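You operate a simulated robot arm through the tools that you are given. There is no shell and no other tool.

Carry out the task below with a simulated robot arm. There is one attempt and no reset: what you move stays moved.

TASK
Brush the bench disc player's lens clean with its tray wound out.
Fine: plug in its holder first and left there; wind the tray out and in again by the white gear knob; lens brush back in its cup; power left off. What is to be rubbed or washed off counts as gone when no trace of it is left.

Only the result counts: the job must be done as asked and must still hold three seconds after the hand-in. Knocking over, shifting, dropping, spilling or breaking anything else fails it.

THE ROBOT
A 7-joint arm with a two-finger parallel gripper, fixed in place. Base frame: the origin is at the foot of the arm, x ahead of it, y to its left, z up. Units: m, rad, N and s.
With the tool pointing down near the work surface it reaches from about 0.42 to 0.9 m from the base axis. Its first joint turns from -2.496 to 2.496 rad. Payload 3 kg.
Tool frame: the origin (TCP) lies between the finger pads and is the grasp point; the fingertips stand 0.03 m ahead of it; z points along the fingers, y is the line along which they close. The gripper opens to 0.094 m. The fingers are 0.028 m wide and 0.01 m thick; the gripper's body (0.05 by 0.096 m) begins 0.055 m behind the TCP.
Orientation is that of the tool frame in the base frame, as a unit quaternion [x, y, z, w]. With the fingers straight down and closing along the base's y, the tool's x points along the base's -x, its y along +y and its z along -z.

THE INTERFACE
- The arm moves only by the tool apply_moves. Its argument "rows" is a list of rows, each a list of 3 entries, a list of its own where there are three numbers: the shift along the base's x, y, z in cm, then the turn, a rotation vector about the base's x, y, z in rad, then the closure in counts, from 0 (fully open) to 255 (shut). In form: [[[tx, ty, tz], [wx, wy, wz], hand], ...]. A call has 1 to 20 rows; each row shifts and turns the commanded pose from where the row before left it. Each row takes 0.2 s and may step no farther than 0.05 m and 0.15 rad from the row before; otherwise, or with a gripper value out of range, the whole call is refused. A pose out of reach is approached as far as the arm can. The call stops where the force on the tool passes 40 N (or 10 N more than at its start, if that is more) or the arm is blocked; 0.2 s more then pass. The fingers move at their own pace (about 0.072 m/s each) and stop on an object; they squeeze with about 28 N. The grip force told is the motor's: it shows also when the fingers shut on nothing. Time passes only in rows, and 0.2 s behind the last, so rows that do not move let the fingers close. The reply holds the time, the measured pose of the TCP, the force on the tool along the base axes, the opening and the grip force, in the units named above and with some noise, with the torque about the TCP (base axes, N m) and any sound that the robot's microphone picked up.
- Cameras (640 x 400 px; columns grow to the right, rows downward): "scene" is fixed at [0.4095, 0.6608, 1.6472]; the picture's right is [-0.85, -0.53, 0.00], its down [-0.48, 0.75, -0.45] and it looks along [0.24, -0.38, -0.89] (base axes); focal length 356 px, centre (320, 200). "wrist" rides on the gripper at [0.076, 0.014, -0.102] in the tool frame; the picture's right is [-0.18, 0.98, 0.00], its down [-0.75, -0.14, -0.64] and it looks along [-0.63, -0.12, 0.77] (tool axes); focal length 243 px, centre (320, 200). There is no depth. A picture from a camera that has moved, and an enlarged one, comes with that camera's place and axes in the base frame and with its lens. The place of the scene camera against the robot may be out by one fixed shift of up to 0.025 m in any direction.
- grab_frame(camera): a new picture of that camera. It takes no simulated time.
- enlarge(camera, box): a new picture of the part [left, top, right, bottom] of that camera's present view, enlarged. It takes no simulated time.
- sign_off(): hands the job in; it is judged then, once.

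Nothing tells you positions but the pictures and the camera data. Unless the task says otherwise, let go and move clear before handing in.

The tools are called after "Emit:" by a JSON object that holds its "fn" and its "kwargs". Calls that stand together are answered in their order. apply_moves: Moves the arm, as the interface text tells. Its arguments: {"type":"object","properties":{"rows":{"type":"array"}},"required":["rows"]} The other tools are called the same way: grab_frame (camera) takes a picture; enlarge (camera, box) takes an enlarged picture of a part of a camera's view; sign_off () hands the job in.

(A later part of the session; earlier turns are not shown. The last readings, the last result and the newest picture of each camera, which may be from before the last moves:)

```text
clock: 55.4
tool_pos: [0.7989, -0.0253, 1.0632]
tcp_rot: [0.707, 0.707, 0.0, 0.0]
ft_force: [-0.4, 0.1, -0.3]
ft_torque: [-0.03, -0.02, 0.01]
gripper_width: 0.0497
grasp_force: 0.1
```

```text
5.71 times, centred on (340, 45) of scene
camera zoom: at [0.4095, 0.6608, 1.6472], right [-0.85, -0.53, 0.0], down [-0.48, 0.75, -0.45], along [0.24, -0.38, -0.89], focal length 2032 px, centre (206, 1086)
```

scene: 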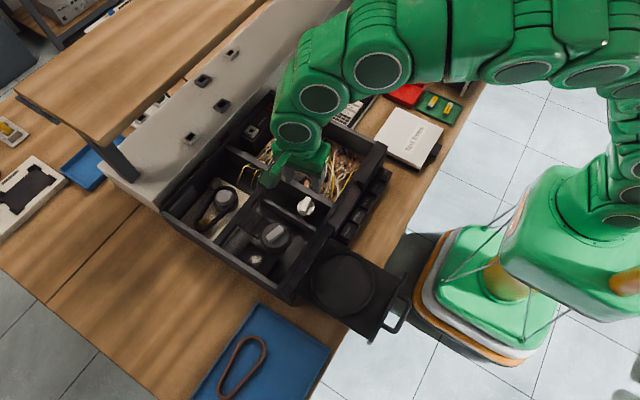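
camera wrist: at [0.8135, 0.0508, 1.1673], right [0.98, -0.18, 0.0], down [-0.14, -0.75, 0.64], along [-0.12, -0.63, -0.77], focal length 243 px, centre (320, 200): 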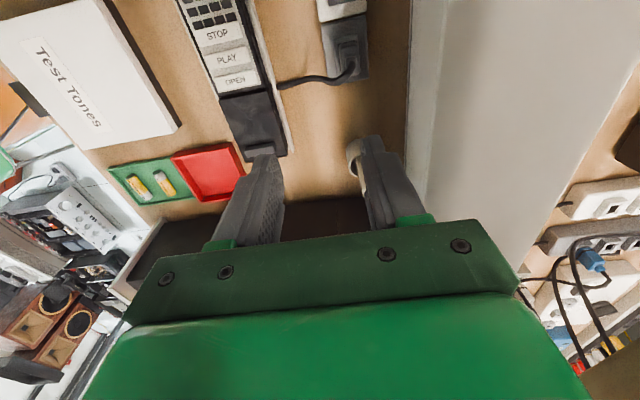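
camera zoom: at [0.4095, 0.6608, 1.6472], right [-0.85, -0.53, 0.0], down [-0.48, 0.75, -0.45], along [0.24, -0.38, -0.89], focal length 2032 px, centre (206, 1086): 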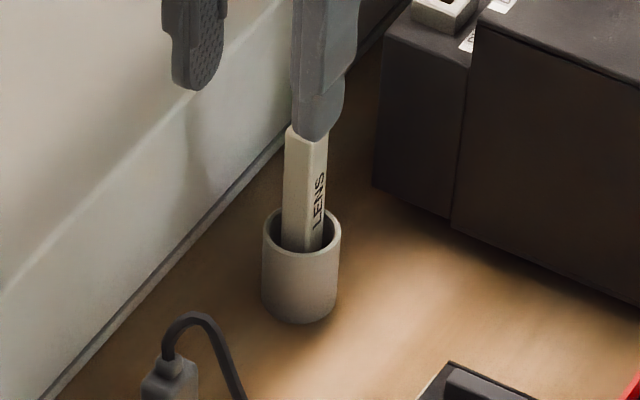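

Emit:
{"fn": "apply_moves", "kwargs": {"rows": [[[-1.0, -2.5, 1.5], [0, 0, 0], 120], [[-1.0, -2.5, 1.5], [0, 0, 0], 120], [[-0.5, -1.5, 1.5], [0, 0, 0], 120]]}}

Emit:
{"fn": "grab_frame", "kwargs": {"camera": "wrist"}}

Emit:
{"fn": "enlarge", "kwargs": {"camera": "wrist", "box": [300, 20, 460, 160]}}

Emit:
{"fn": "grab_frame", "kwargs": {"camera": "scene"}}

```text
clock: 56.2
tool_pos: [0.7739, -0.0896, 1.1096]
tcp_rot: [0.707, 0.707, 0.0, -0.001]
ft_force: [0.2, 0.5, 0.0]
ft_torque: [0.0, 0.03, -0.01]
gripper_width: 0.0496
grasp_force: 0.1
```

```text
taken
camera wrist: at [0.7887, -0.0143, 1.2123], right [0.98, -0.18, 0.0], down [-0.14, -0.75, 0.64], along [-0.12, -0.63, -0.77], focal length 243 px, centre (320, 200)
```

wrist: 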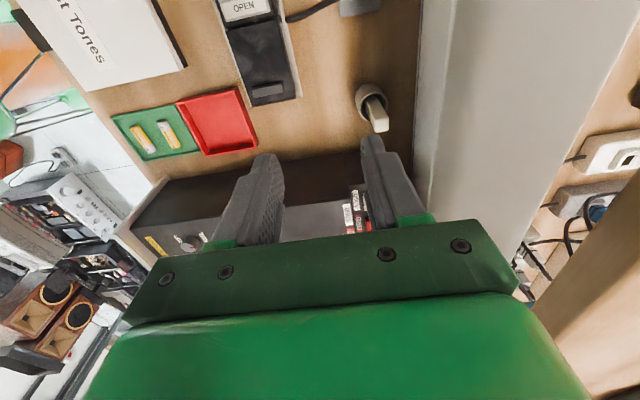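

```text
2.86 times, centred on (380, 90) of wrist
camera zoom: at [0.7887, -0.0143, 1.2123], right [0.98, -0.18, 0.0], down [-0.14, -0.75, 0.64], along [-0.12, -0.63, -0.77], focal length 693 px, centre (149, 514)
```

zoom: 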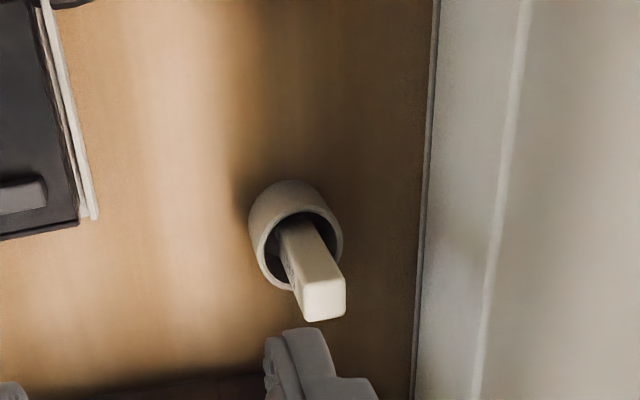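

```text
taken
```

scene: 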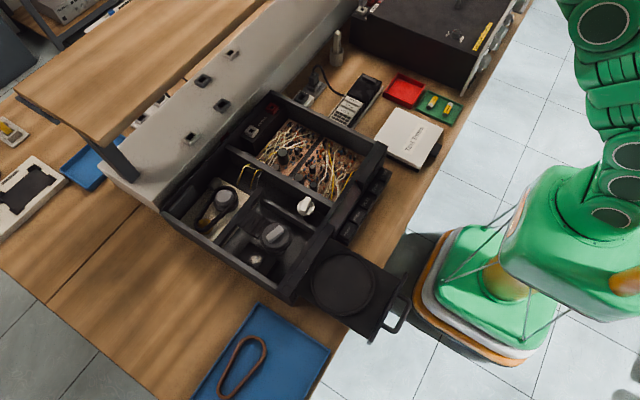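

Emit:
{"fn": "apply_moves", "kwargs": {"rows": [[[3.5, 1, -2], [0, 0, 0], 120], [[3.5, 1, -2], [0, 0, 0], 120], [[0, 0, 0], [0, 0, 0], 120]]}}

Emit:
{"fn": "grab_frame", "kwargs": {"camera": "wrist"}}

Emit:
{"fn": "enlarge", "kwargs": {"camera": "wrist", "box": [240, 80, 400, 220]}}

Emit:
{"fn": "enlarge", "kwargs": {"camera": "scene", "box": [300, 10, 380, 80]}}

```text
clock: 56.9
tool_pos: [0.8414, -0.0686, 1.0728]
tcp_rot: [0.707, 0.707, -0.002, -0.002]
ft_force: [-31.4, 1.9, 1.7]
ft_torque: [-0.12, -2.93, 0.9]
gripper_width: 0.0497
grasp_force: 0.1
stopped in row 3: the force on the tool passed its limit at 65 N (the readings are from after the stop); the commanded pose is now the measured one
```

```text
taken
camera wrist: at [0.8566, 0.006, 1.1746], right [0.98, -0.18, 0.0], down [-0.14, -0.75, 0.64], along [-0.12, -0.63, -0.77], focal length 243 px, centre (320, 200)
```

wrist: 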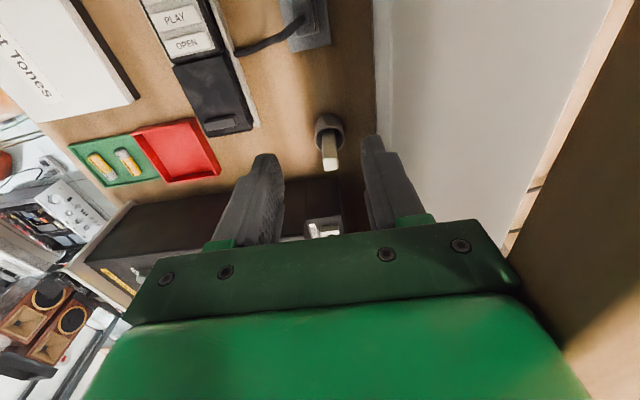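

```text
2.86 times, centred on (320, 150) of wrist
camera zoom: at [0.8566, 0.006, 1.1746], right [0.98, -0.18, 0.0], down [-0.14, -0.75, 0.64], along [-0.12, -0.63, -0.77], focal length 693 px, centre (320, 343)
```

zoom: 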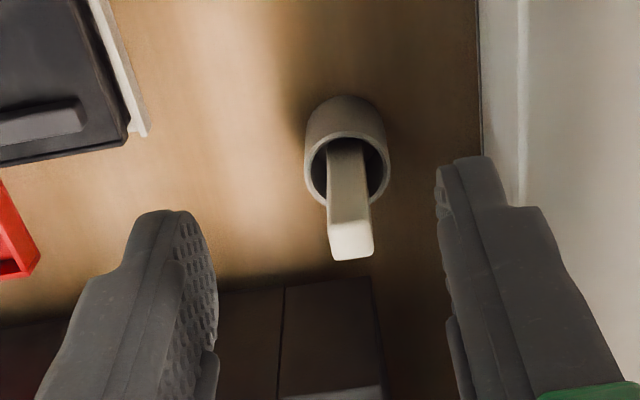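

```text
5.71 times, centred on (340, 45) of scene
camera zoom: at [0.4095, 0.6608, 1.6472], right [-0.85, -0.53, 0.0], down [-0.48, 0.75, -0.45], along [0.24, -0.38, -0.89], focal length 2032 px, centre (206, 1086)
```

zoom: 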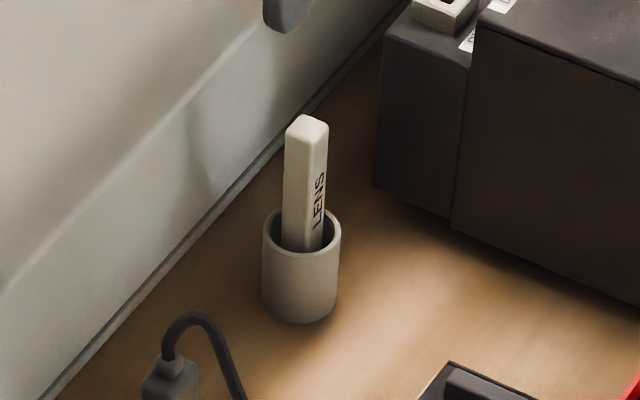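

The hand touched the shelf edge on the +x side. I'll back off, then check that nothing moved.

Emit:
{"fn": "apply_moves", "kwargs": {"rows": [[[-2, 0, 0], [0, 0, 0], 120], [[-2, 0, 0], [0, 0, 0], 120]]}}

Emit:
{"fn": "grab_frame", "kwargs": {"camera": "scene"}}

Emit:
{"fn": "grab_frame", "kwargs": {"camera": "wrist"}}

Emit:
{"fn": "enlarge", "kwargs": {"camera": "scene", "box": [230, 0, 430, 120]}}

```text
clock: 57.5
tool_pos: [0.8026, -0.0699, 1.0727]
tcp_rot: [0.707, 0.707, 0.001, 0.0]
ft_force: [-0.2, 0.5, 0.3]
ft_torque: [0.0, 0.02, 0.01]
gripper_width: 0.0498
grasp_force: 0.0
```

```text
taken
```

scene: 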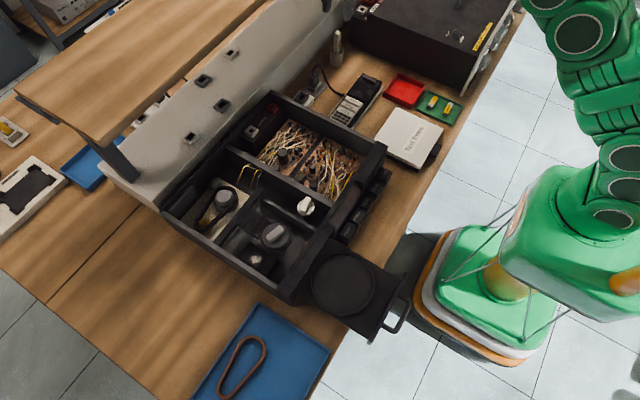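

```text
taken
camera wrist: at [0.8174, 0.0055, 1.1743], right [0.98, -0.18, 0.0], down [-0.14, -0.75, 0.64], along [-0.12, -0.63, -0.77], focal length 243 px, centre (320, 200)
```

wrist: 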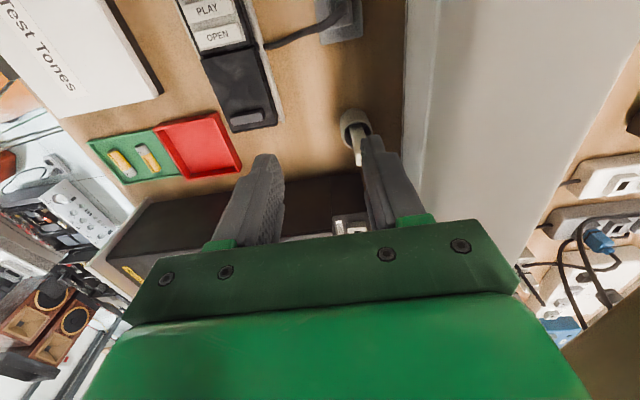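

```text
3.20 times, centred on (330, 60) of scene
camera zoom: at [0.4095, 0.6608, 1.6472], right [-0.85, -0.53, 0.0], down [-0.48, 0.75, -0.45], along [0.24, -0.38, -0.89], focal length 1138 px, centre (288, 648)
```

zoom: 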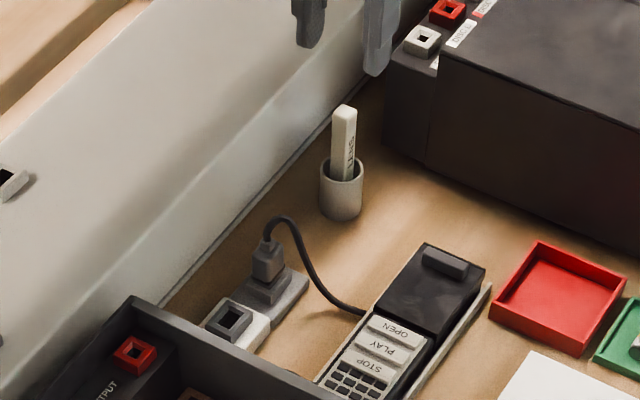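

Nothing moved; the shelf's front edge is at about x 0.89, z 1.14. The brush handle stands upright at about (0.842, -0.147), with its top at z 0.923. The cup's rim is at z 0.854. I'll turn the hand so it closes along y and lean it toward the robot, to stay clear of the shelf.

Emit:
{"fn": "apply_moves", "kwargs": {"rows": [[[-1.5, 0, 0], [0, 0, 0.15], 120], [[-1.5, -0.5, 0], [0, 0, 0.15], 120], [[-1.2, -1, 0], [0, 0, 0.15], 120], [[0, -1, 0], [0, 0, 0.15], 120], [[0, -1, 0], [0, 0, 0.15], 120], [[0, -1, 0], [0, 0, 0.15], 120], [[0, -1, 0], [0, 0, 0.15], 120], [[0, -1, 0], [0, 0, 0.15], 120], [[0, -1, 0], [0, 0, 0.15], 120], [[0, 0, 0], [0, 0, 0.15], 120], [[0, 0, 0], [0, 0, 0.0708], 120], [[0, 0, 0], [0, -0.1, 0], 120], [[0, 0, 0], [0, -0.1, 0], 120], [[0, 0, 0], [0, 0, 0], 120]]}}

Emit:
{"fn": "grab_frame", "kwargs": {"camera": "wrist"}}

Emit:
{"fn": "enlarge", "kwargs": {"camera": "wrist", "box": [240, 80, 400, 220]}}

```text
clock: 60.5
tool_pos: [0.761, -0.1443, 1.0698]
tcp_rot: [0.0, 0.995, -0.002, 0.1]
ft_force: [0.5, -0.3, -0.1]
ft_torque: [0.04, -0.02, 0.03]
gripper_width: 0.0498
grasp_force: 0.0
```

```text
taken
camera wrist: at [0.666, -0.1309, 1.1561], right [0.18, 0.98, 0.03], down [0.61, -0.14, 0.78], along [0.77, -0.12, -0.63], focal length 243 px, centre (320, 200)
```

wrist: 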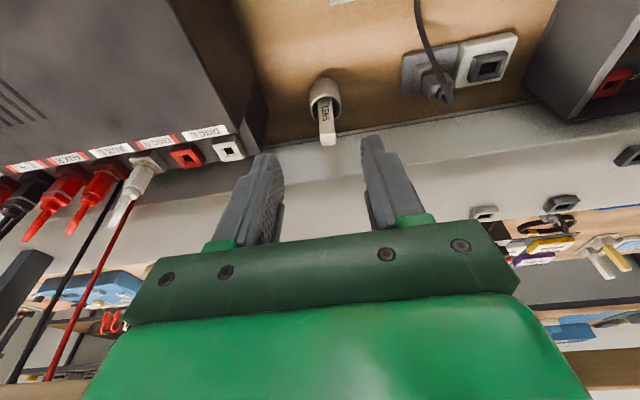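

```text
2.86 times, centred on (320, 150) of wrist
camera zoom: at [0.666, -0.1309, 1.1561], right [0.18, 0.98, 0.03], down [0.61, -0.14, 0.78], along [0.77, -0.12, -0.63], focal length 693 px, centre (320, 343)
```

zoom: 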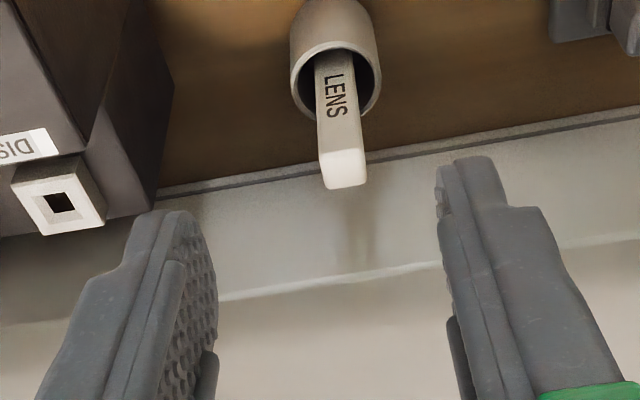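

Emit:
{"fn": "apply_moves", "kwargs": {"rows": [[[2, 0, -3.5], [0, 0, 0], 120], [[2, 0, -3.5], [0, 0, 0], 120], [[2, -0.05, -2], [0, 0, 0], 120], [[1.7, 0, -0.5], [0, 0, 0], 120], [[0, 0, 0], [0, 0, 0], 120]]}}

Emit:
{"fn": "grab_frame", "kwargs": {"camera": "wrist"}}

Emit:
{"fn": "enlarge", "kwargs": {"camera": "scene", "box": [290, 0, 410, 90]}}

```text
clock: 61.7
tool_pos: [0.8382, -0.1457, 0.9742]
tcp_rot: [0.0, 0.995, -0.002, 0.099]
ft_force: [0.7, 0.5, -0.2]
ft_torque: [0.0, 0.04, -0.02]
gripper_width: 0.0496
grasp_force: 0.1
```

```text
taken
camera wrist: at [0.7434, -0.1316, 1.0602], right [0.18, 0.98, 0.03], down [0.61, -0.14, 0.78], along [0.77, -0.12, -0.63], focal length 243 px, centre (320, 200)
```

wrist: 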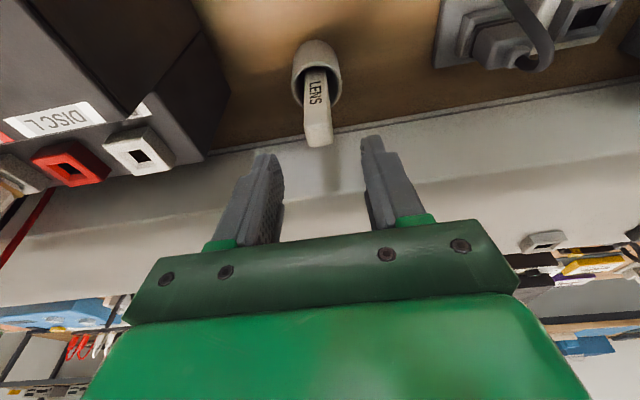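

```text
4.44 times, centred on (350, 45) of scene
camera zoom: at [0.4095, 0.6608, 1.6472], right [-0.85, -0.53, 0.0], down [-0.48, 0.75, -0.45], along [0.24, -0.38, -0.89], focal length 1580 px, centre (187, 889)
```

zoom: 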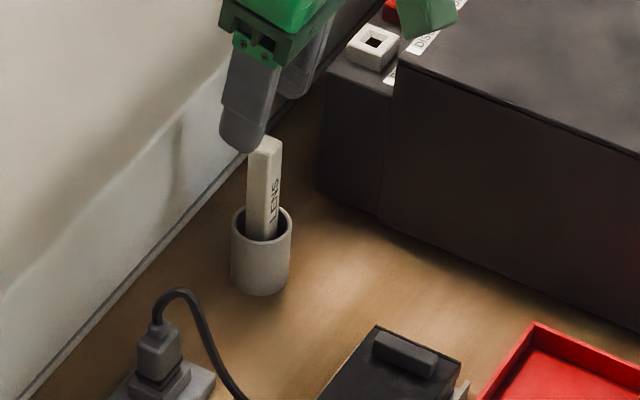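

Emit:
{"fn": "apply_moves", "kwargs": {"rows": [[[0, 0, -2.5], [0, 0, 0], 120], [[0, 0, -2.5], [0, 0, 0], 120], [[0, 0, -2.4], [0, 0, 0], 120], [[0, 0, 0], [0, 0, 0], 120]]}}

Emit:
{"fn": "grab_frame", "kwargs": {"camera": "wrist"}}

Emit:
{"fn": "enlarge", "kwargs": {"camera": "scene", "box": [290, 0, 410, 90]}}

```text
clock: 62.7
tool_pos: [0.8383, -0.1459, 0.9024]
tcp_rot: [0.0, 0.995, -0.001, 0.1]
ft_force: [-0.7, -0.2, -0.8]
ft_torque: [-0.02, -0.01, 0.04]
gripper_width: 0.0501
grasp_force: 0.1
```

```text
taken
camera wrist: at [0.7432, -0.1313, 0.987], right [0.18, 0.98, 0.03], down [0.61, -0.14, 0.78], along [0.77, -0.12, -0.63], focal length 243 px, centre (320, 200)
```

wrist: 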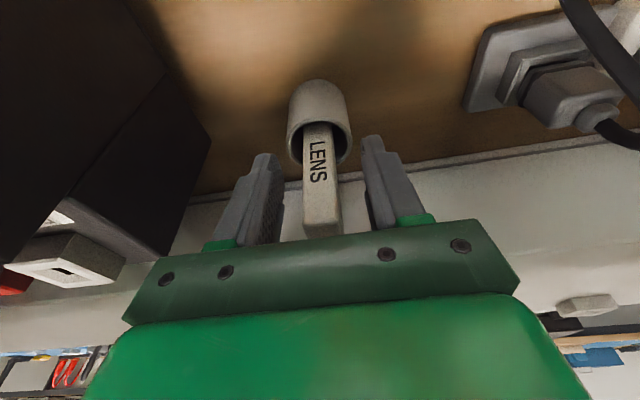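

```text
4.44 times, centred on (350, 45) of scene
camera zoom: at [0.4095, 0.6608, 1.6472], right [-0.85, -0.53, 0.0], down [-0.48, 0.75, -0.45], along [0.24, -0.38, -0.89], focal length 1580 px, centre (187, 889)
```

zoom: 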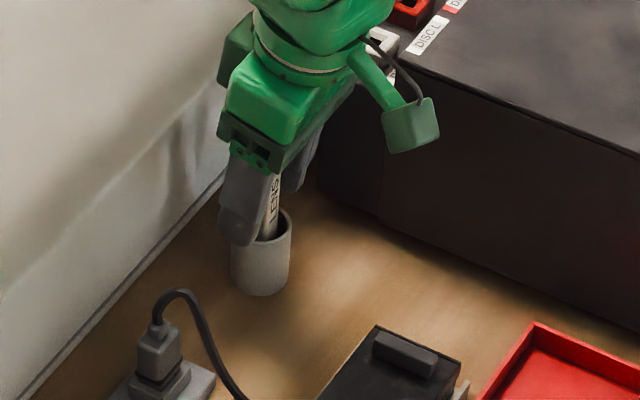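

Emit:
{"fn": "apply_moves", "kwargs": {"rows": [[[0, 0, 0], [0, 0, 0], 200], [[0, 0, 0], [0, 0, 0], 255], [[0, 0, 0], [0, 0, 0], 255], [[0, 0, 0], [0, 0, 0], 255]]}}

Emit:
{"fn": "apply_moves", "kwargs": {"rows": [[[0, 0, 1], [0, 0, 0], 255], [[0, 0, 2], [0, 0, 0], 255], [[0, 0, 3], [0, 0, 0], 255], [[-1.5, 0, 3], [0, 0, 0], 255], [[-3, 0, 3], [0, 0, 0], 255], [[-3, 0, 0], [0, 0, 0], 255]]}}

Emit:
{"fn": "grab_frame", "kwargs": {"camera": "wrist"}}

Emit:
{"fn": "enlarge", "kwargs": {"camera": "scene", "box": [290, 0, 410, 90]}}

```text
clock: 63.7
tool_pos: [0.8379, -0.1459, 0.9019]
tcp_rot: [0.001, 0.995, -0.001, 0.1]
ft_force: [-0.7, -0.1, 0.5]
ft_torque: [0.03, -0.02, -0.01]
gripper_width: 0.021
grasp_force: 28.4
```

```text
clock: 65.1
tool_pos: [0.7631, -0.1449, 1.0212]
tcp_rot: [0.0, 0.995, -0.001, 0.099]
ft_force: [0.8, 0.0, 0.5]
ft_torque: [0.01, -0.01, -0.03]
gripper_width: 0.0211
grasp_force: 28.0
```

```text
taken
camera wrist: at [0.6682, -0.1302, 1.1073], right [0.18, 0.98, 0.03], down [0.61, -0.14, 0.78], along [0.77, -0.12, -0.63], focal length 243 px, centre (320, 200)
```

wrist: 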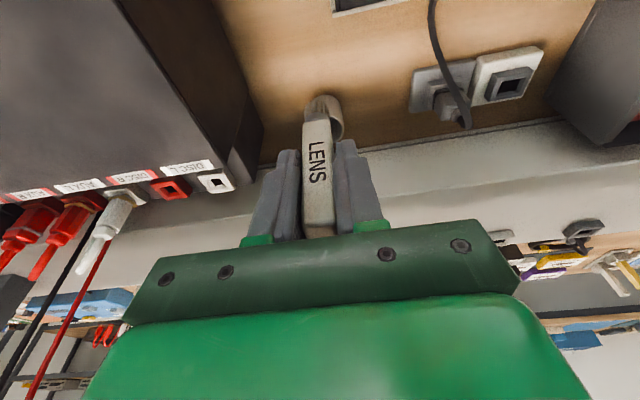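

```text
4.44 times, centred on (350, 45) of scene
camera zoom: at [0.4095, 0.6608, 1.6472], right [-0.85, -0.53, 0.0], down [-0.48, 0.75, -0.45], along [0.24, -0.38, -0.89], focal length 1580 px, centre (187, 889)
```

zoom: 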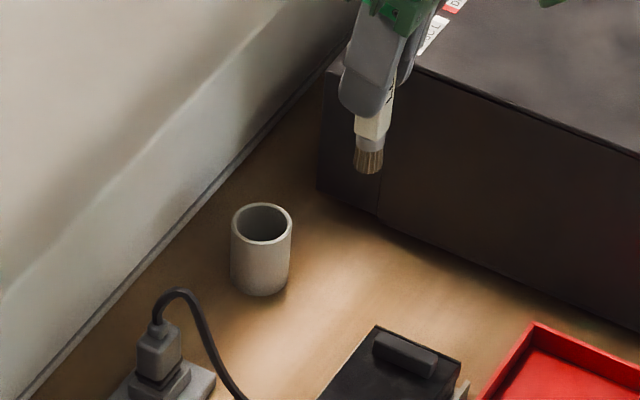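

I have the brush, with its bristle tip about 0.08–0.09 m below the TCP. I'll carry it high to a point above the lens.

Emit:
{"fn": "apply_moves", "kwargs": {"rows": [[[-0.7, 3.9, 2], [0, 0, 0], 255], [[-0.7, 3.9, 2], [0, 0, 0], 255], [[-0.7, 3.9, 0], [0, 0, 0], 255], [[-0.7, 3.9, 0], [0, 0, 0], 255], [[-0.7, 3.9, 0], [0, 0, 0], 255], [[-0.7, 3.9, 0], [0, 0, 0], 255], [[-0.7, 3.9, 0], [0, 0, 0], 255], [[-0.7, 3.9, 0], [0, 0, 0], 255], [[-0.7, 3.9, 0], [0, 0, 0], 255], [[-0.7, 3.9, 0], [0, 0, 0], 255], [[-0.7, 3.9, 0], [0, 0, 0], 255], [[-0.7, 3.9, 0], [0, 0, 0], 255], [[-0.7, 3.9, 0], [0, 0, 0], 255], [[-0.7, 3.9, 0], [0, 0, 0], 255], [[-0.7, 3.9, 0], [0, 0, 0], 255], [[-0.7, 3.9, 0], [0, 0, 0], 255], [[-0.5, 4.3, 0], [0, 0, 0], 255], [[0, 0, 0], [0, 0, 0], 255]]}}

Emit:
{"fn": "grab_frame", "kwargs": {"camera": "wrist"}}

Emit:
{"fn": "enlarge", "kwargs": {"camera": "scene", "box": [200, 180, 320, 290]}}

```text
clock: 68.9
tool_pos: [0.6465, 0.5237, 1.0618]
tcp_rot: [0.001, 0.995, -0.002, 0.099]
ft_force: [-0.5, 1.4, -0.8]
ft_torque: [-0.03, -0.03, -0.03]
gripper_width: 0.0212
grasp_force: 28.3
```

```text
taken
camera wrist: at [0.5514, 0.5365, 1.1475], right [0.18, 0.98, 0.03], down [0.61, -0.14, 0.78], along [0.77, -0.12, -0.63], focal length 243 px, centre (320, 200)
```

wrist: 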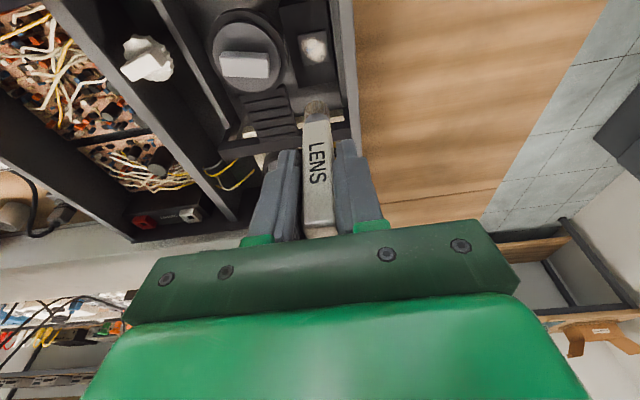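

```text
3.64 times, centred on (260, 235) of scene
camera zoom: at [0.4095, 0.6608, 1.6472], right [-0.85, -0.53, 0.0], down [-0.48, 0.75, -0.45], along [0.24, -0.38, -0.89], focal length 1293 px, centre (538, 73)
```

zoom: 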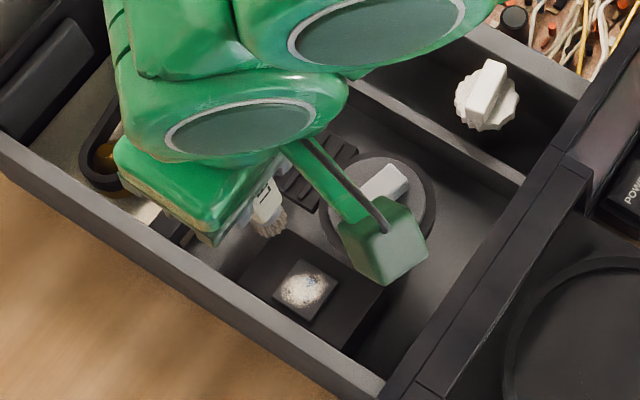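

The brush is above the lens. I'll lower it and then make contact gently.

Emit:
{"fn": "apply_moves", "kwargs": {"rows": [[[0, -0.1, -3.2], [0, 0, 0], 255], [[0, 0, -3.2], [0, 0, 0], 255], [[0, 0, -3.0], [0, 0, 0], 255], [[0, 0, 0], [0, 0, 0], 255]]}}

Emit:
{"fn": "enlarge", "kwargs": {"camera": "wrist", "box": [240, 0, 400, 140]}}

Emit:
{"fn": "enlarge", "kwargs": {"camera": "scene", "box": [220, 220, 300, 290]}}

```text
clock: 69.9
tool_pos: [0.6454, 0.5218, 0.968]
tcp_rot: [0.0, 0.995, -0.002, 0.099]
ft_force: [-0.3, -0.2, -0.8]
ft_torque: [0.01, 0.02, 0.04]
gripper_width: 0.0212
grasp_force: 27.9
```

```text
2.86 times, centred on (320, 70) of wrist
camera zoom: at [0.5511, 0.535, 1.0529], right [0.18, 0.98, 0.03], down [0.61, -0.14, 0.78], along [0.77, -0.12, -0.63], focal length 693 px, centre (320, 571)
```

zoom: 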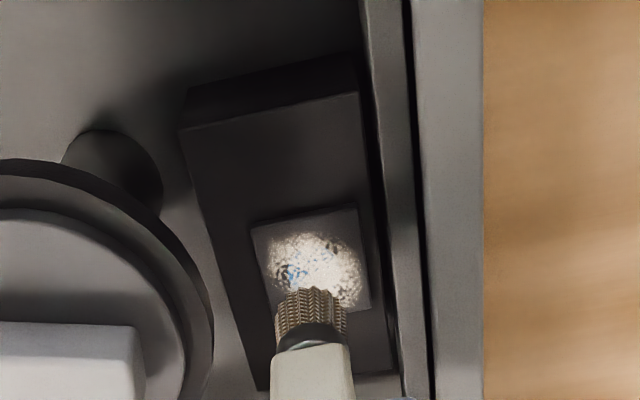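

```text
5.71 times, centred on (260, 255) of scene
camera zoom: at [0.4095, 0.6608, 1.6472], right [-0.85, -0.53, 0.0], down [-0.48, 0.75, -0.45], along [0.24, -0.38, -0.89], focal length 2032 px, centre (663, -114)
```

zoom: 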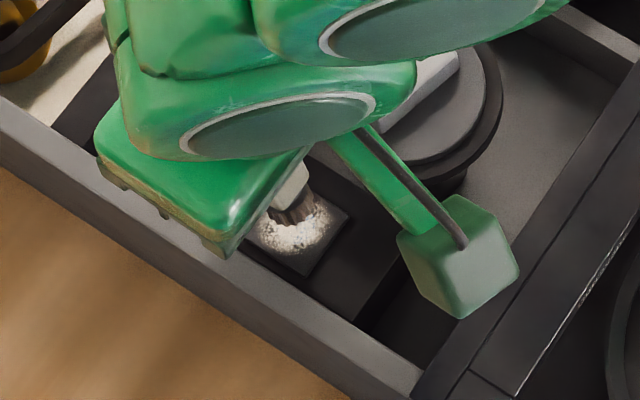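

Emit:
{"fn": "apply_moves", "kwargs": {"rows": [[[0, 0, -0.5], [0, 0, 0], 255], [[0, 0, -0.5], [0, 0, 0], 255], [[0, 0, -0.4], [0, 0, 0], 255], [[0, 0, 0], [0, 0, 0], 255]]}}

Emit:
{"fn": "enlarge", "kwargs": {"camera": "wrist", "box": [240, 0, 400, 140]}}

```text
clock: 70.9
tool_pos: [0.6449, 0.5211, 0.9538]
tcp_rot: [0.0, 0.995, -0.002, 0.1]
ft_force: [-0.7, 0.0, -0.2]
ft_torque: [0.02, 0.01, -0.02]
gripper_width: 0.021
grasp_force: 28.3
```

```text
2.86 times, centred on (320, 70) of wrist
camera zoom: at [0.5506, 0.5349, 1.0398], right [0.18, 0.98, 0.03], down [0.61, -0.14, 0.78], along [0.77, -0.12, -0.63], focal length 693 px, centre (320, 571)
```

zoom: 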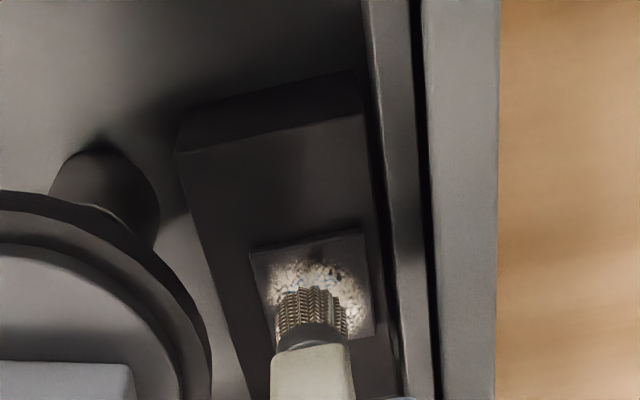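

Emit:
{"fn": "apply_moves", "kwargs": {"rows": [[[0, 0, -0.25], [0, 0, 0], 255], [[0, 0, -0.25], [0, 0, 0], 255], [[0, 0, -0.2], [0, 0, 0], 255], [[0, 0, 0], [0, 0, 0], 255]]}}

Emit:
{"fn": "enlarge", "kwargs": {"camera": "wrist", "box": [240, 0, 400, 140]}}

Emit:
{"fn": "enlarge", "kwargs": {"camera": "scene", "box": [230, 230, 290, 280]}}

```text
clock: 71.9
tool_pos: [0.6452, 0.5208, 0.9461]
tcp_rot: [0.0, 0.995, -0.003, 0.099]
ft_force: [0.1, 0.0, 0.1]
ft_torque: [0.01, 0.02, -0.03]
gripper_width: 0.021
grasp_force: 27.7
```

```text
2.86 times, centred on (320, 70) of wrist
camera zoom: at [0.5509, 0.5348, 1.0324], right [0.18, 0.98, 0.03], down [0.61, -0.14, 0.78], along [0.77, -0.12, -0.63], focal length 693 px, centre (320, 571)
```

zoom: 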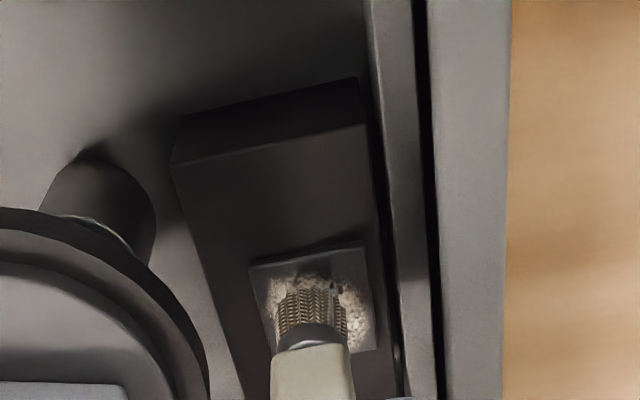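

```text
8.00 times, centred on (260, 255) of scene
camera zoom: at [0.4095, 0.6608, 1.6472], right [-0.85, -0.53, 0.0], down [-0.48, 0.75, -0.45], along [0.24, -0.38, -0.89], focal length 2844 px, centre (800, -240)
```

zoom: 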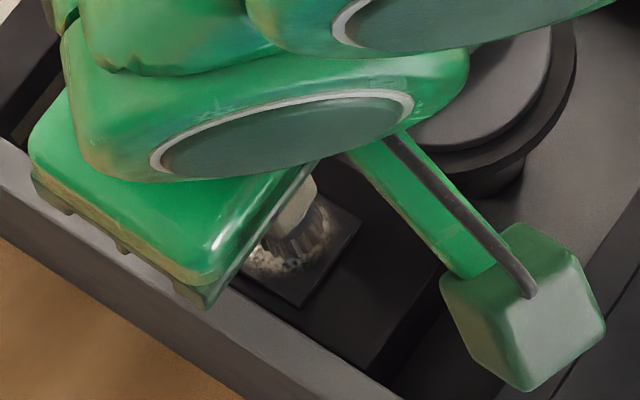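

Emit:
{"fn": "apply_moves", "kwargs": {"rows": [[[0, 0, -0.2], [0, 0, 0], 255], [[0, 0, -0.2], [0, 0, 0], 255], [[0, 0, 0], [0, 0, 0], 255]]}}

Emit:
{"fn": "apply_moves", "kwargs": {"rows": [[[0, 0, -0.15], [0, 0, 0], 255], [[0, 0, 0], [0, 0, 0], 255]]}}

Emit:
{"fn": "enlarge", "kwargs": {"camera": "wrist", "box": [240, 0, 400, 140]}}

```text
clock: 72.7
tool_pos: [0.6454, 0.5203, 0.9419]
tcp_rot: [0.0, 0.995, -0.002, 0.1]
ft_force: [0.9, 0.0, -0.6]
ft_torque: [0.01, -0.01, -0.03]
gripper_width: 0.0207
grasp_force: 28.0
```

```text
clock: 73.3
tool_pos: [0.6454, 0.5221, 0.9413]
tcp_rot: [-0.001, 0.995, -0.002, 0.1]
ft_force: [1.3, 0.0, -0.8]
ft_torque: [0.0, 0.02, -0.02]
gripper_width: 0.0208
grasp_force: 28.2
```

```text
2.86 times, centred on (320, 70) of wrist
camera zoom: at [0.5509, 0.5352, 1.027], right [0.18, 0.98, 0.03], down [0.61, -0.14, 0.78], along [0.77, -0.12, -0.63], focal length 693 px, centre (320, 571)
```

zoom: 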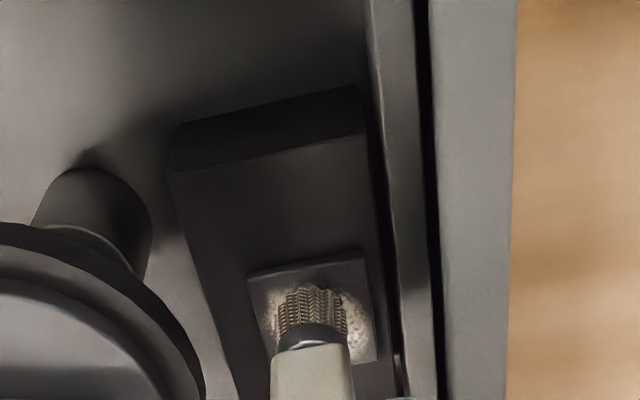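

Emit:
{"fn": "apply_moves", "kwargs": {"rows": [[[0, 0, -0.15], [0, 0, 0], 255], [[0, 0, 0], [0, 0, 0], 255]]}}

Emit:
{"fn": "apply_moves", "kwargs": {"rows": [[[0, 0, -0.15], [0, 0, 0], 255], [[0, 0, 0], [0, 0, 0], 255]]}}

Emit:
{"fn": "enlarge", "kwargs": {"camera": "wrist", "box": [280, 50, 360, 120]}}

```text
clock: 73.9
tool_pos: [0.646, 0.5208, 0.9417]
tcp_rot: [0.0, 0.995, -0.001, 0.1]
ft_force: [-0.8, -0.8, 16.4]
ft_torque: [0.01, 0.08, 0.04]
gripper_width: 0.0209
grasp_force: 27.5
```

```text
clock: 74.5
tool_pos: [0.6471, 0.52, 0.9393]
tcp_rot: [0.0, 0.995, -0.001, 0.1]
ft_force: [3.0, 0.4, 21.5]
ft_torque: [0.08, -0.29, -0.02]
gripper_width: 0.0213
grasp_force: 28.4
```

```text
5.71 times, centred on (320, 85) of wrist
camera zoom: at [0.5511, 0.5349, 1.0248], right [0.18, 0.98, 0.04], down [0.61, -0.14, 0.78], along [0.77, -0.12, -0.62], focal length 1386 px, centre (320, 857)
```

zoom: 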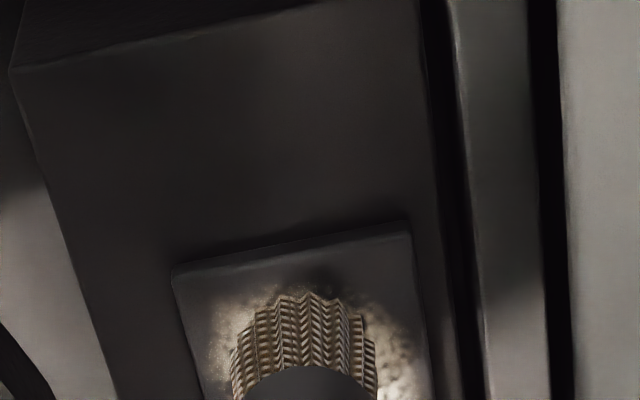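

The bristles are on the lens. I'll ease the pressure and sweep over the plate, mostly along x.

Emit:
{"fn": "apply_moves", "kwargs": {"rows": [[[0, 0, 0.18], [0, 0, 0], 255], [[0.4, 0, 0], [0, 0, 0], 255], [[0.4, 0, 0], [0, 0, 0], 255], [[0.4, 0, 0], [0, 0, 0], 255], [[0, 0.5, 0], [0, 0, 0], 255], [[-0.4, 0, 0], [0, 0, 0], 255], [[-0.4, 0, 0], [0, 0, 0], 255], [[-0.4, 0, 0], [0, 0, 0], 255], [[-0.4, 0, 0], [0, 0, 0], 255], [[-0.4, 0, 0], [0, 0, 0], 255], [[-0.4, 0, 0], [0, 0, 0], 255], [[0, -0.5, 0], [0, 0, 0], 255], [[0.4, 0, 0], [0, 0, 0], 255], [[0.4, 0, 0], [0, 0, 0], 255], [[0.4, 0, 0], [0, 0, 0], 255]]}}

Emit:
{"fn": "enlarge", "kwargs": {"camera": "wrist", "box": [280, 50, 360, 120]}}

```text
clock: 77.7
tool_pos: [0.6466, 0.5213, 0.9403]
tcp_rot: [0.001, 0.995, -0.001, 0.099]
ft_force: [0.1, -0.3, 0.1]
ft_torque: [-0.04, 0.02, -0.01]
gripper_width: 0.0211
grasp_force: 28.2
```

```text
5.71 times, centred on (320, 85) of wrist
camera zoom: at [0.5509, 0.535, 1.0259], right [0.18, 0.98, 0.03], down [0.61, -0.14, 0.78], along [0.77, -0.12, -0.63], focal length 1386 px, centre (320, 857)
```

zoom: 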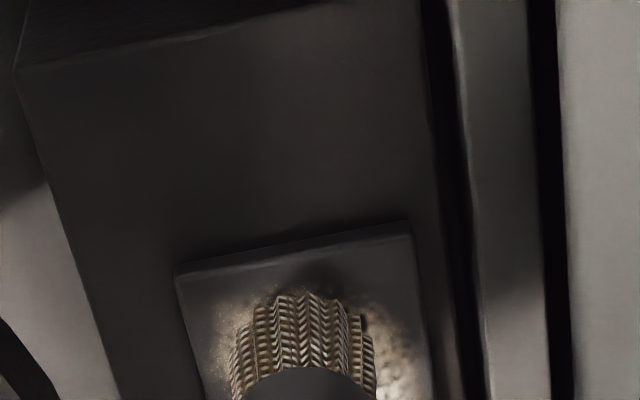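

Emit:
{"fn": "apply_moves", "kwargs": {"rows": [[[0, 0, -0.1], [0, 0, 0], 255], [[0, 0, 0], [0, 0, 0], 255]]}}

Emit:
{"fn": "apply_moves", "kwargs": {"rows": [[[0, 0, -0.07], [0, 0, 0], 255], [[0, 0, 0], [0, 0, 0], 255]]}}

```text
clock: 78.3
tool_pos: [0.6456, 0.5209, 0.9389]
tcp_rot: [0.001, 0.995, -0.001, 0.101]
ft_force: [0.2, -0.1, 3.6]
ft_torque: [0.0, -0.02, -0.01]
gripper_width: 0.021
grasp_force: 28.0
```

```text
clock: 78.9
tool_pos: [0.6447, 0.5217, 0.94]
tcp_rot: [0.0, 0.995, -0.001, 0.1]
ft_force: [0.6, 0.2, 15.3]
ft_torque: [-0.04, 0.05, 0.0]
gripper_width: 0.0209
grasp_force: 27.9
```

Emit:
{"fn": "apply_moves", "kwargs": {"rows": [[[0, 0, 0.04], [0, 0, 0], 255], [[0.4, 0, 0], [0, 0, 0], 255], [[0.4, 0, 0], [0, 0, 0], 255], [[0.4, 0, 0], [0, 0, 0], 255], [[0, 0.5, 0], [0, 0, 0], 255], [[-0.4, 0, 0], [0, 0, 0], 255], [[-0.4, 0, 0], [0, 0, 0], 255], [[-0.4, 0, 0], [0, 0, 0], 255], [[-0.4, 0, 0], [0, 0, 0], 255], [[-0.4, 0, 0], [0, 0, 0], 255], [[-0.4, 0, 0], [0, 0, 0], 255], [[0, 0, 0], [0, 0, 0], 255]]}}

Emit:
{"fn": "enlarge", "kwargs": {"camera": "wrist", "box": [280, 50, 360, 120]}}

Emit:
{"fn": "enlarge", "kwargs": {"camera": "scene", "box": [230, 230, 290, 280]}}

```text
clock: 81.5
tool_pos: [0.6332, 0.5258, 0.9392]
tcp_rot: [0.001, 0.995, -0.002, 0.1]
ft_force: [2.2, 0.6, 8.3]
ft_torque: [0.05, -0.22, 0.01]
gripper_width: 0.021
grasp_force: 28.0
```

```text
5.71 times, centred on (320, 85) of wrist
camera zoom: at [0.5384, 0.54, 1.0246], right [0.18, 0.98, 0.03], down [0.61, -0.14, 0.78], along [0.77, -0.12, -0.63], focal length 1386 px, centre (320, 857)
```

zoom: 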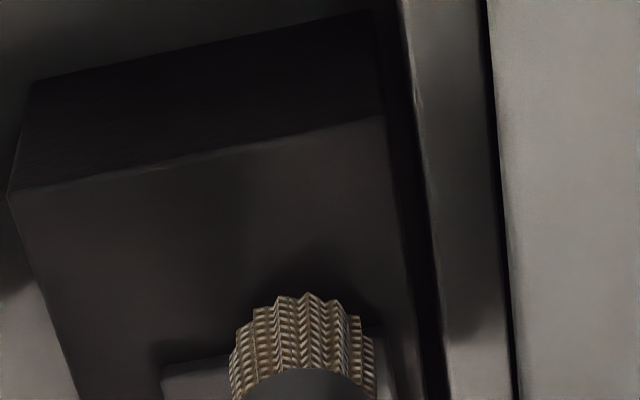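

```text
8.00 times, centred on (260, 255) of scene
camera zoom: at [0.4095, 0.6608, 1.6472], right [-0.85, -0.53, 0.0], down [-0.48, 0.75, -0.45], along [0.24, -0.38, -0.89], focal length 2844 px, centre (800, -240)
```

zoom: 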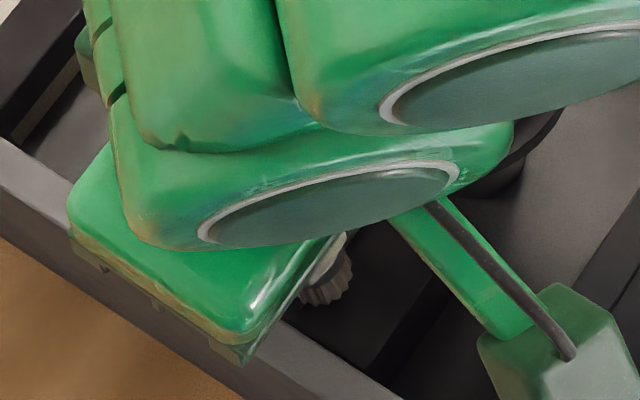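

Contact is at about 8 N. I'll go on sweeping over the whole plate.

Emit:
{"fn": "apply_moves", "kwargs": {"rows": [[[0, 0.4, 0], [0, 0, 0], 255], [[0.5, 0, 0], [0, 0, 0], 255], [[0.5, 0, 0], [0, 0, 0], 255], [[0.5, 0, 0], [0, 0, 0], 255], [[0.5, 0, 0], [0, 0, 0], 255], [[0.5, 0, 0], [0, 0, 0], 255], [[0, -0.5, 0], [0, 0, 0], 255], [[0, -0.3, 0], [0, 0, 0], 255], [[-0.5, 0, 0], [0, 0, 0], 255], [[-0.5, 0, 0], [0, 0, 0], 255], [[-0.5, 0, 0], [0, 0, 0], 255], [[-0.5, 0, 0], [0, 0, 0], 255], [[-0.5, 0, 0], [0, 0, 0], 255], [[0, -0.5, 0], [0, 0, 0], 255], [[0.5, 0, 0], [0, 0, 0], 255], [[0.5, 0, 0], [0, 0, 0], 255], [[0.5, 0, 0], [0, 0, 0], 255], [[0.5, 0, 0], [0, 0, 0], 255], [[0.5, 0, 0], [0, 0, 0], 255], [[0, 0, 0], [0, 0, 0], 255]]}}

Emit:
{"fn": "apply_moves", "kwargs": {"rows": [[[0, -0.3, 0], [0, 0, 0], 255], [[-0.5, 0, 0], [0, 0, 0], 255], [[-0.5, 0, 0], [0, 0, 0], 255], [[-0.5, 0, 0], [0, 0, 0], 255], [[-0.5, 0, 0], [0, 0, 0], 255], [[-0.5, 0, 0], [0, 0, 0], 255], [[0, 0, 0], [0, 0, 0], 255]]}}

Emit:
{"fn": "grab_frame", "kwargs": {"camera": "wrist"}}

```text
clock: 85.7
tool_pos: [0.6591, 0.5159, 0.9392]
tcp_rot: [0.0, 0.995, -0.002, 0.099]
ft_force: [-1.2, -0.1, 0.0]
ft_torque: [0.0, 0.0, 0.02]
gripper_width: 0.021
grasp_force: 28.2
```

```text
clock: 86.4
tool_pos: [0.6572, 0.5136, 0.9401]
tcp_rot: [0.001, 0.995, 0.002, 0.104]
ft_force: [2.4, 1.6, 0.0]
ft_torque: [0.04, -0.09, 0.07]
gripper_width: 0.0211
grasp_force: 28.0
stopped in row 3: the force on the tool passed its limit at 53 N (the readings are from after the stop); the commanded pose is now the measured one
```

```text
taken
camera wrist: at [0.5609, 0.5274, 1.0249], right [0.18, 0.98, 0.04], down [0.6, -0.15, 0.78], along [0.78, -0.12, -0.62], focal length 243 px, centre (320, 200)
```

wrist: 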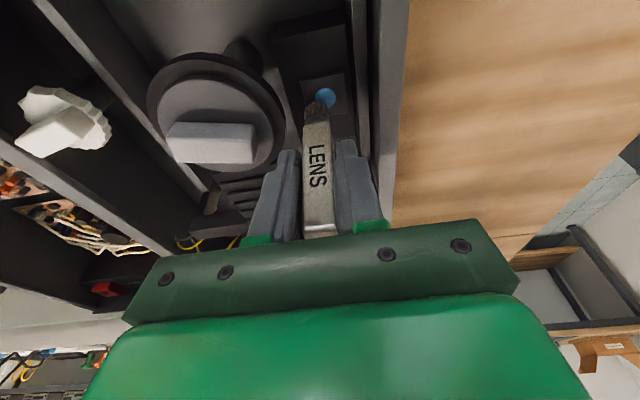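

Something touched, probably the puck's edge at low y. I'll lift and inspect the lens.

Emit:
{"fn": "apply_moves", "kwargs": {"rows": [[[0, 0.3, 0.5], [0, -0.004, 0], 255], [[0, 0.3, 2], [0, 0, 0], 255], [[2, 0, 3], [0, 0, 0], 255], [[3, 0, 2], [0, 0, 0], 255], [[0, 0, 0], [0, 0, 0], 255]]}}

Emit:
{"fn": "grab_frame", "kwargs": {"camera": "wrist"}}

Emit:
{"fn": "enlarge", "kwargs": {"camera": "wrist", "box": [260, 0, 380, 105]}}

Emit:
{"fn": "enlarge", "kwargs": {"camera": "scene", "box": [230, 220, 300, 290]}}

```text
clock: 87.6
tool_pos: [0.7061, 0.5182, 1.0151]
tcp_rot: [0.001, 0.994, 0.0, 0.105]
ft_force: [-0.9, 0.8, 0.1]
ft_torque: [0.0, 0.02, 0.0]
gripper_width: 0.0212
grasp_force: 28.4
```

```text
taken
camera wrist: at [0.6099, 0.5327, 1.0997], right [0.18, 0.98, 0.04], down [0.6, -0.14, 0.79], along [0.78, -0.12, -0.62], focal length 243 px, centre (320, 200)
```

wrist: 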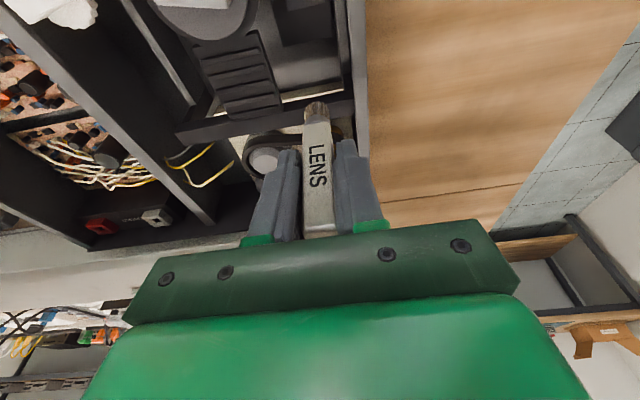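

```text
3.81 times, centred on (320, 52) of wrist
camera zoom: at [0.6099, 0.5327, 1.0997], right [0.18, 0.98, 0.04], down [0.6, -0.14, 0.79], along [0.78, -0.12, -0.62], focal length 924 px, centre (320, 762)
```

zoom: 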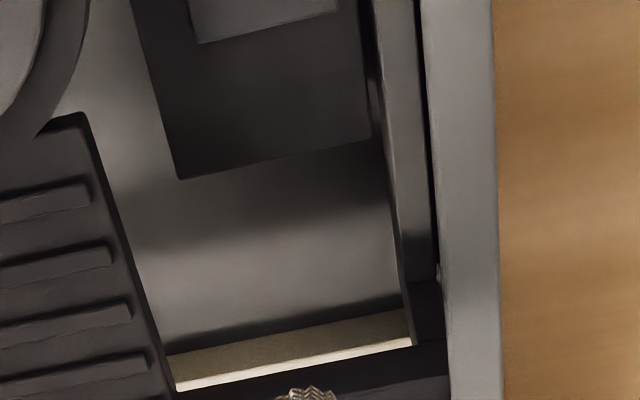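

```text
5.71 times, centred on (265, 255) of scene
camera zoom: at [0.4095, 0.6608, 1.6472], right [-0.85, -0.53, 0.0], down [-0.48, 0.75, -0.45], along [0.24, -0.38, -0.89], focal length 2032 px, centre (634, -114)
```

zoom: 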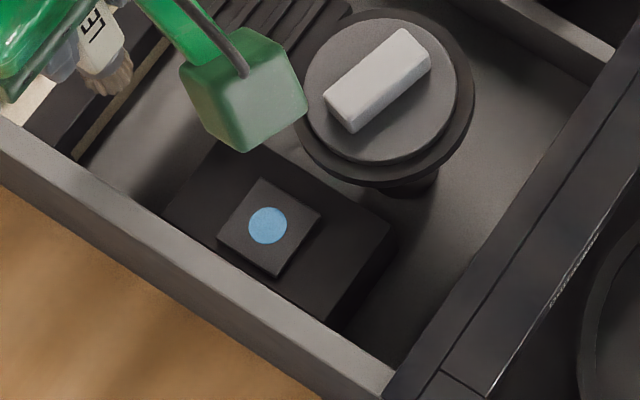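

The lens looks clean and blue. I'll check it closely for traces with the wrist camera.

Emit:
{"fn": "apply_moves", "kwargs": {"rows": [[[-3, 0, 2], [0, 0, 0], 255], [[-3, 0, 1], [0, 0, 0], 255], [[-2, 0, 0], [0, 0, 0], 255], [[0, 0, 0], [0, 0, 0], 255]]}}

Emit:
{"fn": "enlarge", "kwargs": {"camera": "wrist", "box": [290, 20, 350, 80]}}

Emit:
{"fn": "enlarge", "kwargs": {"camera": "scene", "box": [245, 245, 270, 265]}}

Emit:
{"fn": "grab_frame", "kwargs": {"camera": "wrist"}}

```text
clock: 88.6
tool_pos: [0.6253, 0.521, 1.0439]
tcp_rot: [0.001, 0.994, 0.001, 0.106]
ft_force: [-0.1, 0.9, -0.9]
ft_torque: [0.01, -0.02, -0.01]
gripper_width: 0.0211
grasp_force: 27.6
```

```text
6.67 times, centred on (320, 50) of wrist
camera zoom: at [0.5297, 0.5329, 1.129], right [0.18, 0.98, 0.04], down [0.6, -0.14, 0.79], along [0.78, -0.12, -0.62], focal length 1618 px, centre (320, 1200)
```

zoom: 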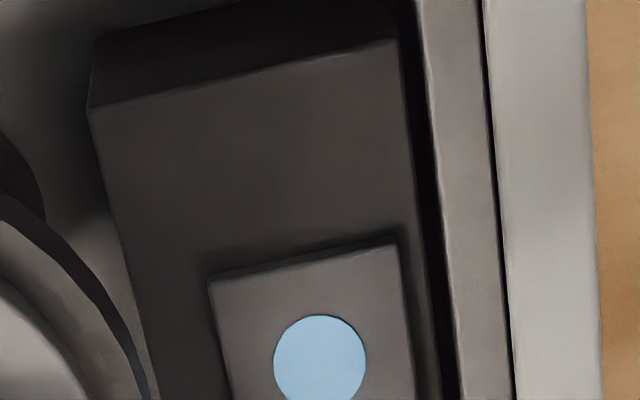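

```text
16.00 times, centred on (258, 255) of scene
camera zoom: at [0.4095, 0.6608, 1.6472], right [-0.85, -0.53, 0.0], down [-0.48, 0.75, -0.45], along [0.24, -0.38, -0.89], focal length 5689 px, centre (1320, -680)
```

zoom: 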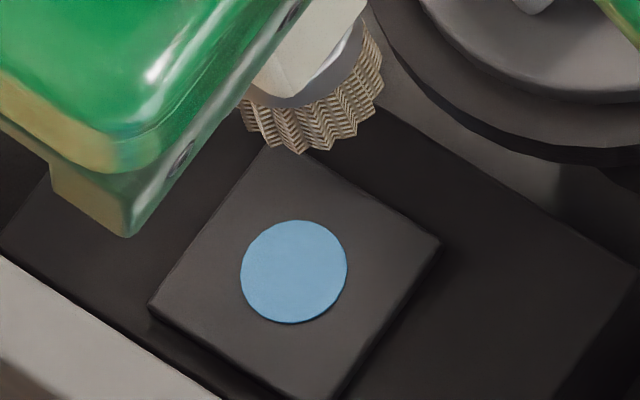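

```text
taken
camera wrist: at [0.5297, 0.5329, 1.129], right [0.18, 0.98, 0.04], down [0.6, -0.14, 0.79], along [0.78, -0.12, -0.62], focal length 243 px, centre (320, 200)
```

wrist: 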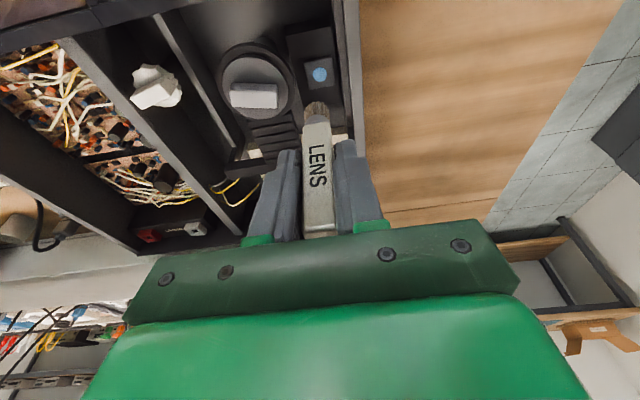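

Emit:
{"fn": "enlarge", "kwargs": {"camera": "wrist", "box": [290, 45, 350, 105]}}

```text
6.67 times, centred on (320, 75) of wrist
camera zoom: at [0.5297, 0.5329, 1.129], right [0.18, 0.98, 0.04], down [0.6, -0.14, 0.79], along [0.78, -0.12, -0.62], focal length 1618 px, centre (320, 1033)
```

zoom: 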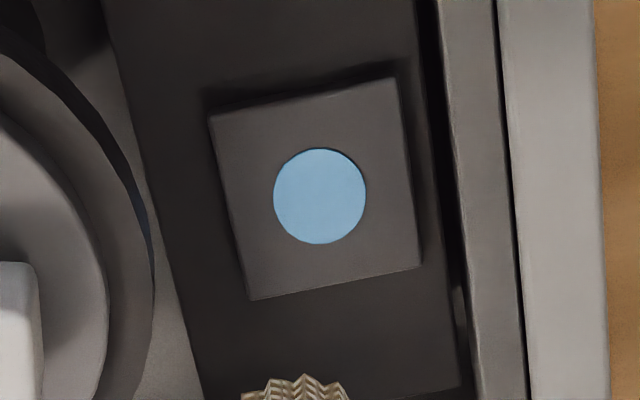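

The lens and plate are clean. Now I'll carry the brush back to its cup by the reverse route.

Emit:
{"fn": "apply_moves", "kwargs": {"rows": [[[0.81, -3.92, 1], [0, 0.012, 0], 255], [[0.81, -3.92, 0.5], [0, 0, 0], 255], [[0.81, -3.92, 0], [0, 0, 0], 255], [[0.81, -3.92, 0], [0, 0, 0], 255], [[0.81, -3.92, 0], [0, 0, 0], 255], [[0.81, -3.92, 0], [0, 0, 0], 255], [[0.81, -3.92, 0], [0, 0, 0], 255], [[0.81, -3.92, 0], [0, 0, 0], 255], [[0.81, -3.92, 0], [0, 0, 0], 255], [[0.81, -3.92, 0], [0, 0, 0], 255], [[0.81, -3.92, 0], [0, 0, 0], 255], [[0.81, -3.92, 0], [0, 0, 0], 255], [[0.81, -3.92, 0], [0, 0, 0], 255], [[0.81, -3.92, 0], [0, 0, 0], 255], [[0.81, -3.92, 0], [0, 0, 0], 255], [[0.81, -3.92, -1], [0, 0, 0], 255], [[0.81, -3.98, -2], [0, 0, 0], 255], [[0, 0, 0], [0, 0, 0], 255]]}}

Emit:
{"fn": "grab_frame", "kwargs": {"camera": "wrist"}}

Emit:
{"fn": "enlarge", "kwargs": {"camera": "scene", "box": [290, 0, 410, 90]}}

```text
clock: 92.4
tool_pos: [0.7645, -0.1486, 1.0284]
tcp_rot: [0.001, 0.995, 0.001, 0.099]
ft_force: [-0.3, -0.8, 0.1]
ft_torque: [-0.01, -0.01, 0.0]
gripper_width: 0.0207
grasp_force: 27.8
```

```text
taken
camera wrist: at [0.6691, -0.1346, 1.115], right [0.18, 0.98, 0.04], down [0.61, -0.14, 0.78], along [0.77, -0.12, -0.63], focal length 243 px, centre (320, 200)
```

wrist: 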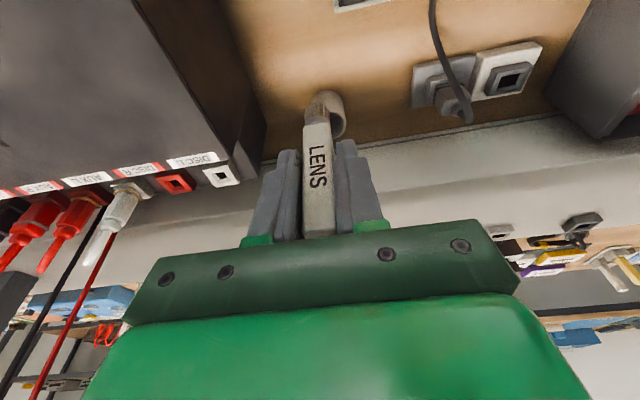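

```text
4.44 times, centred on (350, 45) of scene
camera zoom: at [0.4095, 0.6608, 1.6472], right [-0.85, -0.53, 0.0], down [-0.48, 0.75, -0.45], along [0.24, -0.38, -0.89], focal length 1580 px, centre (187, 889)
```

zoom: 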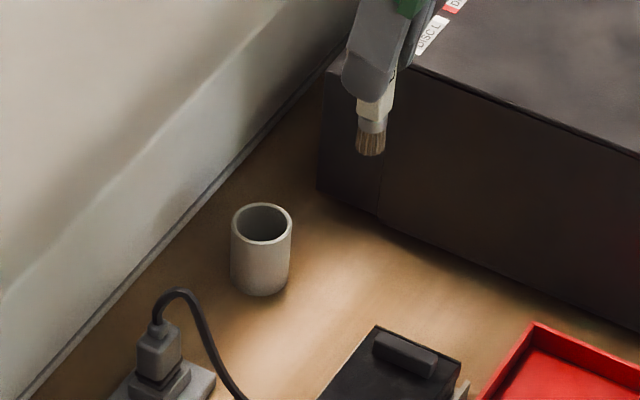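

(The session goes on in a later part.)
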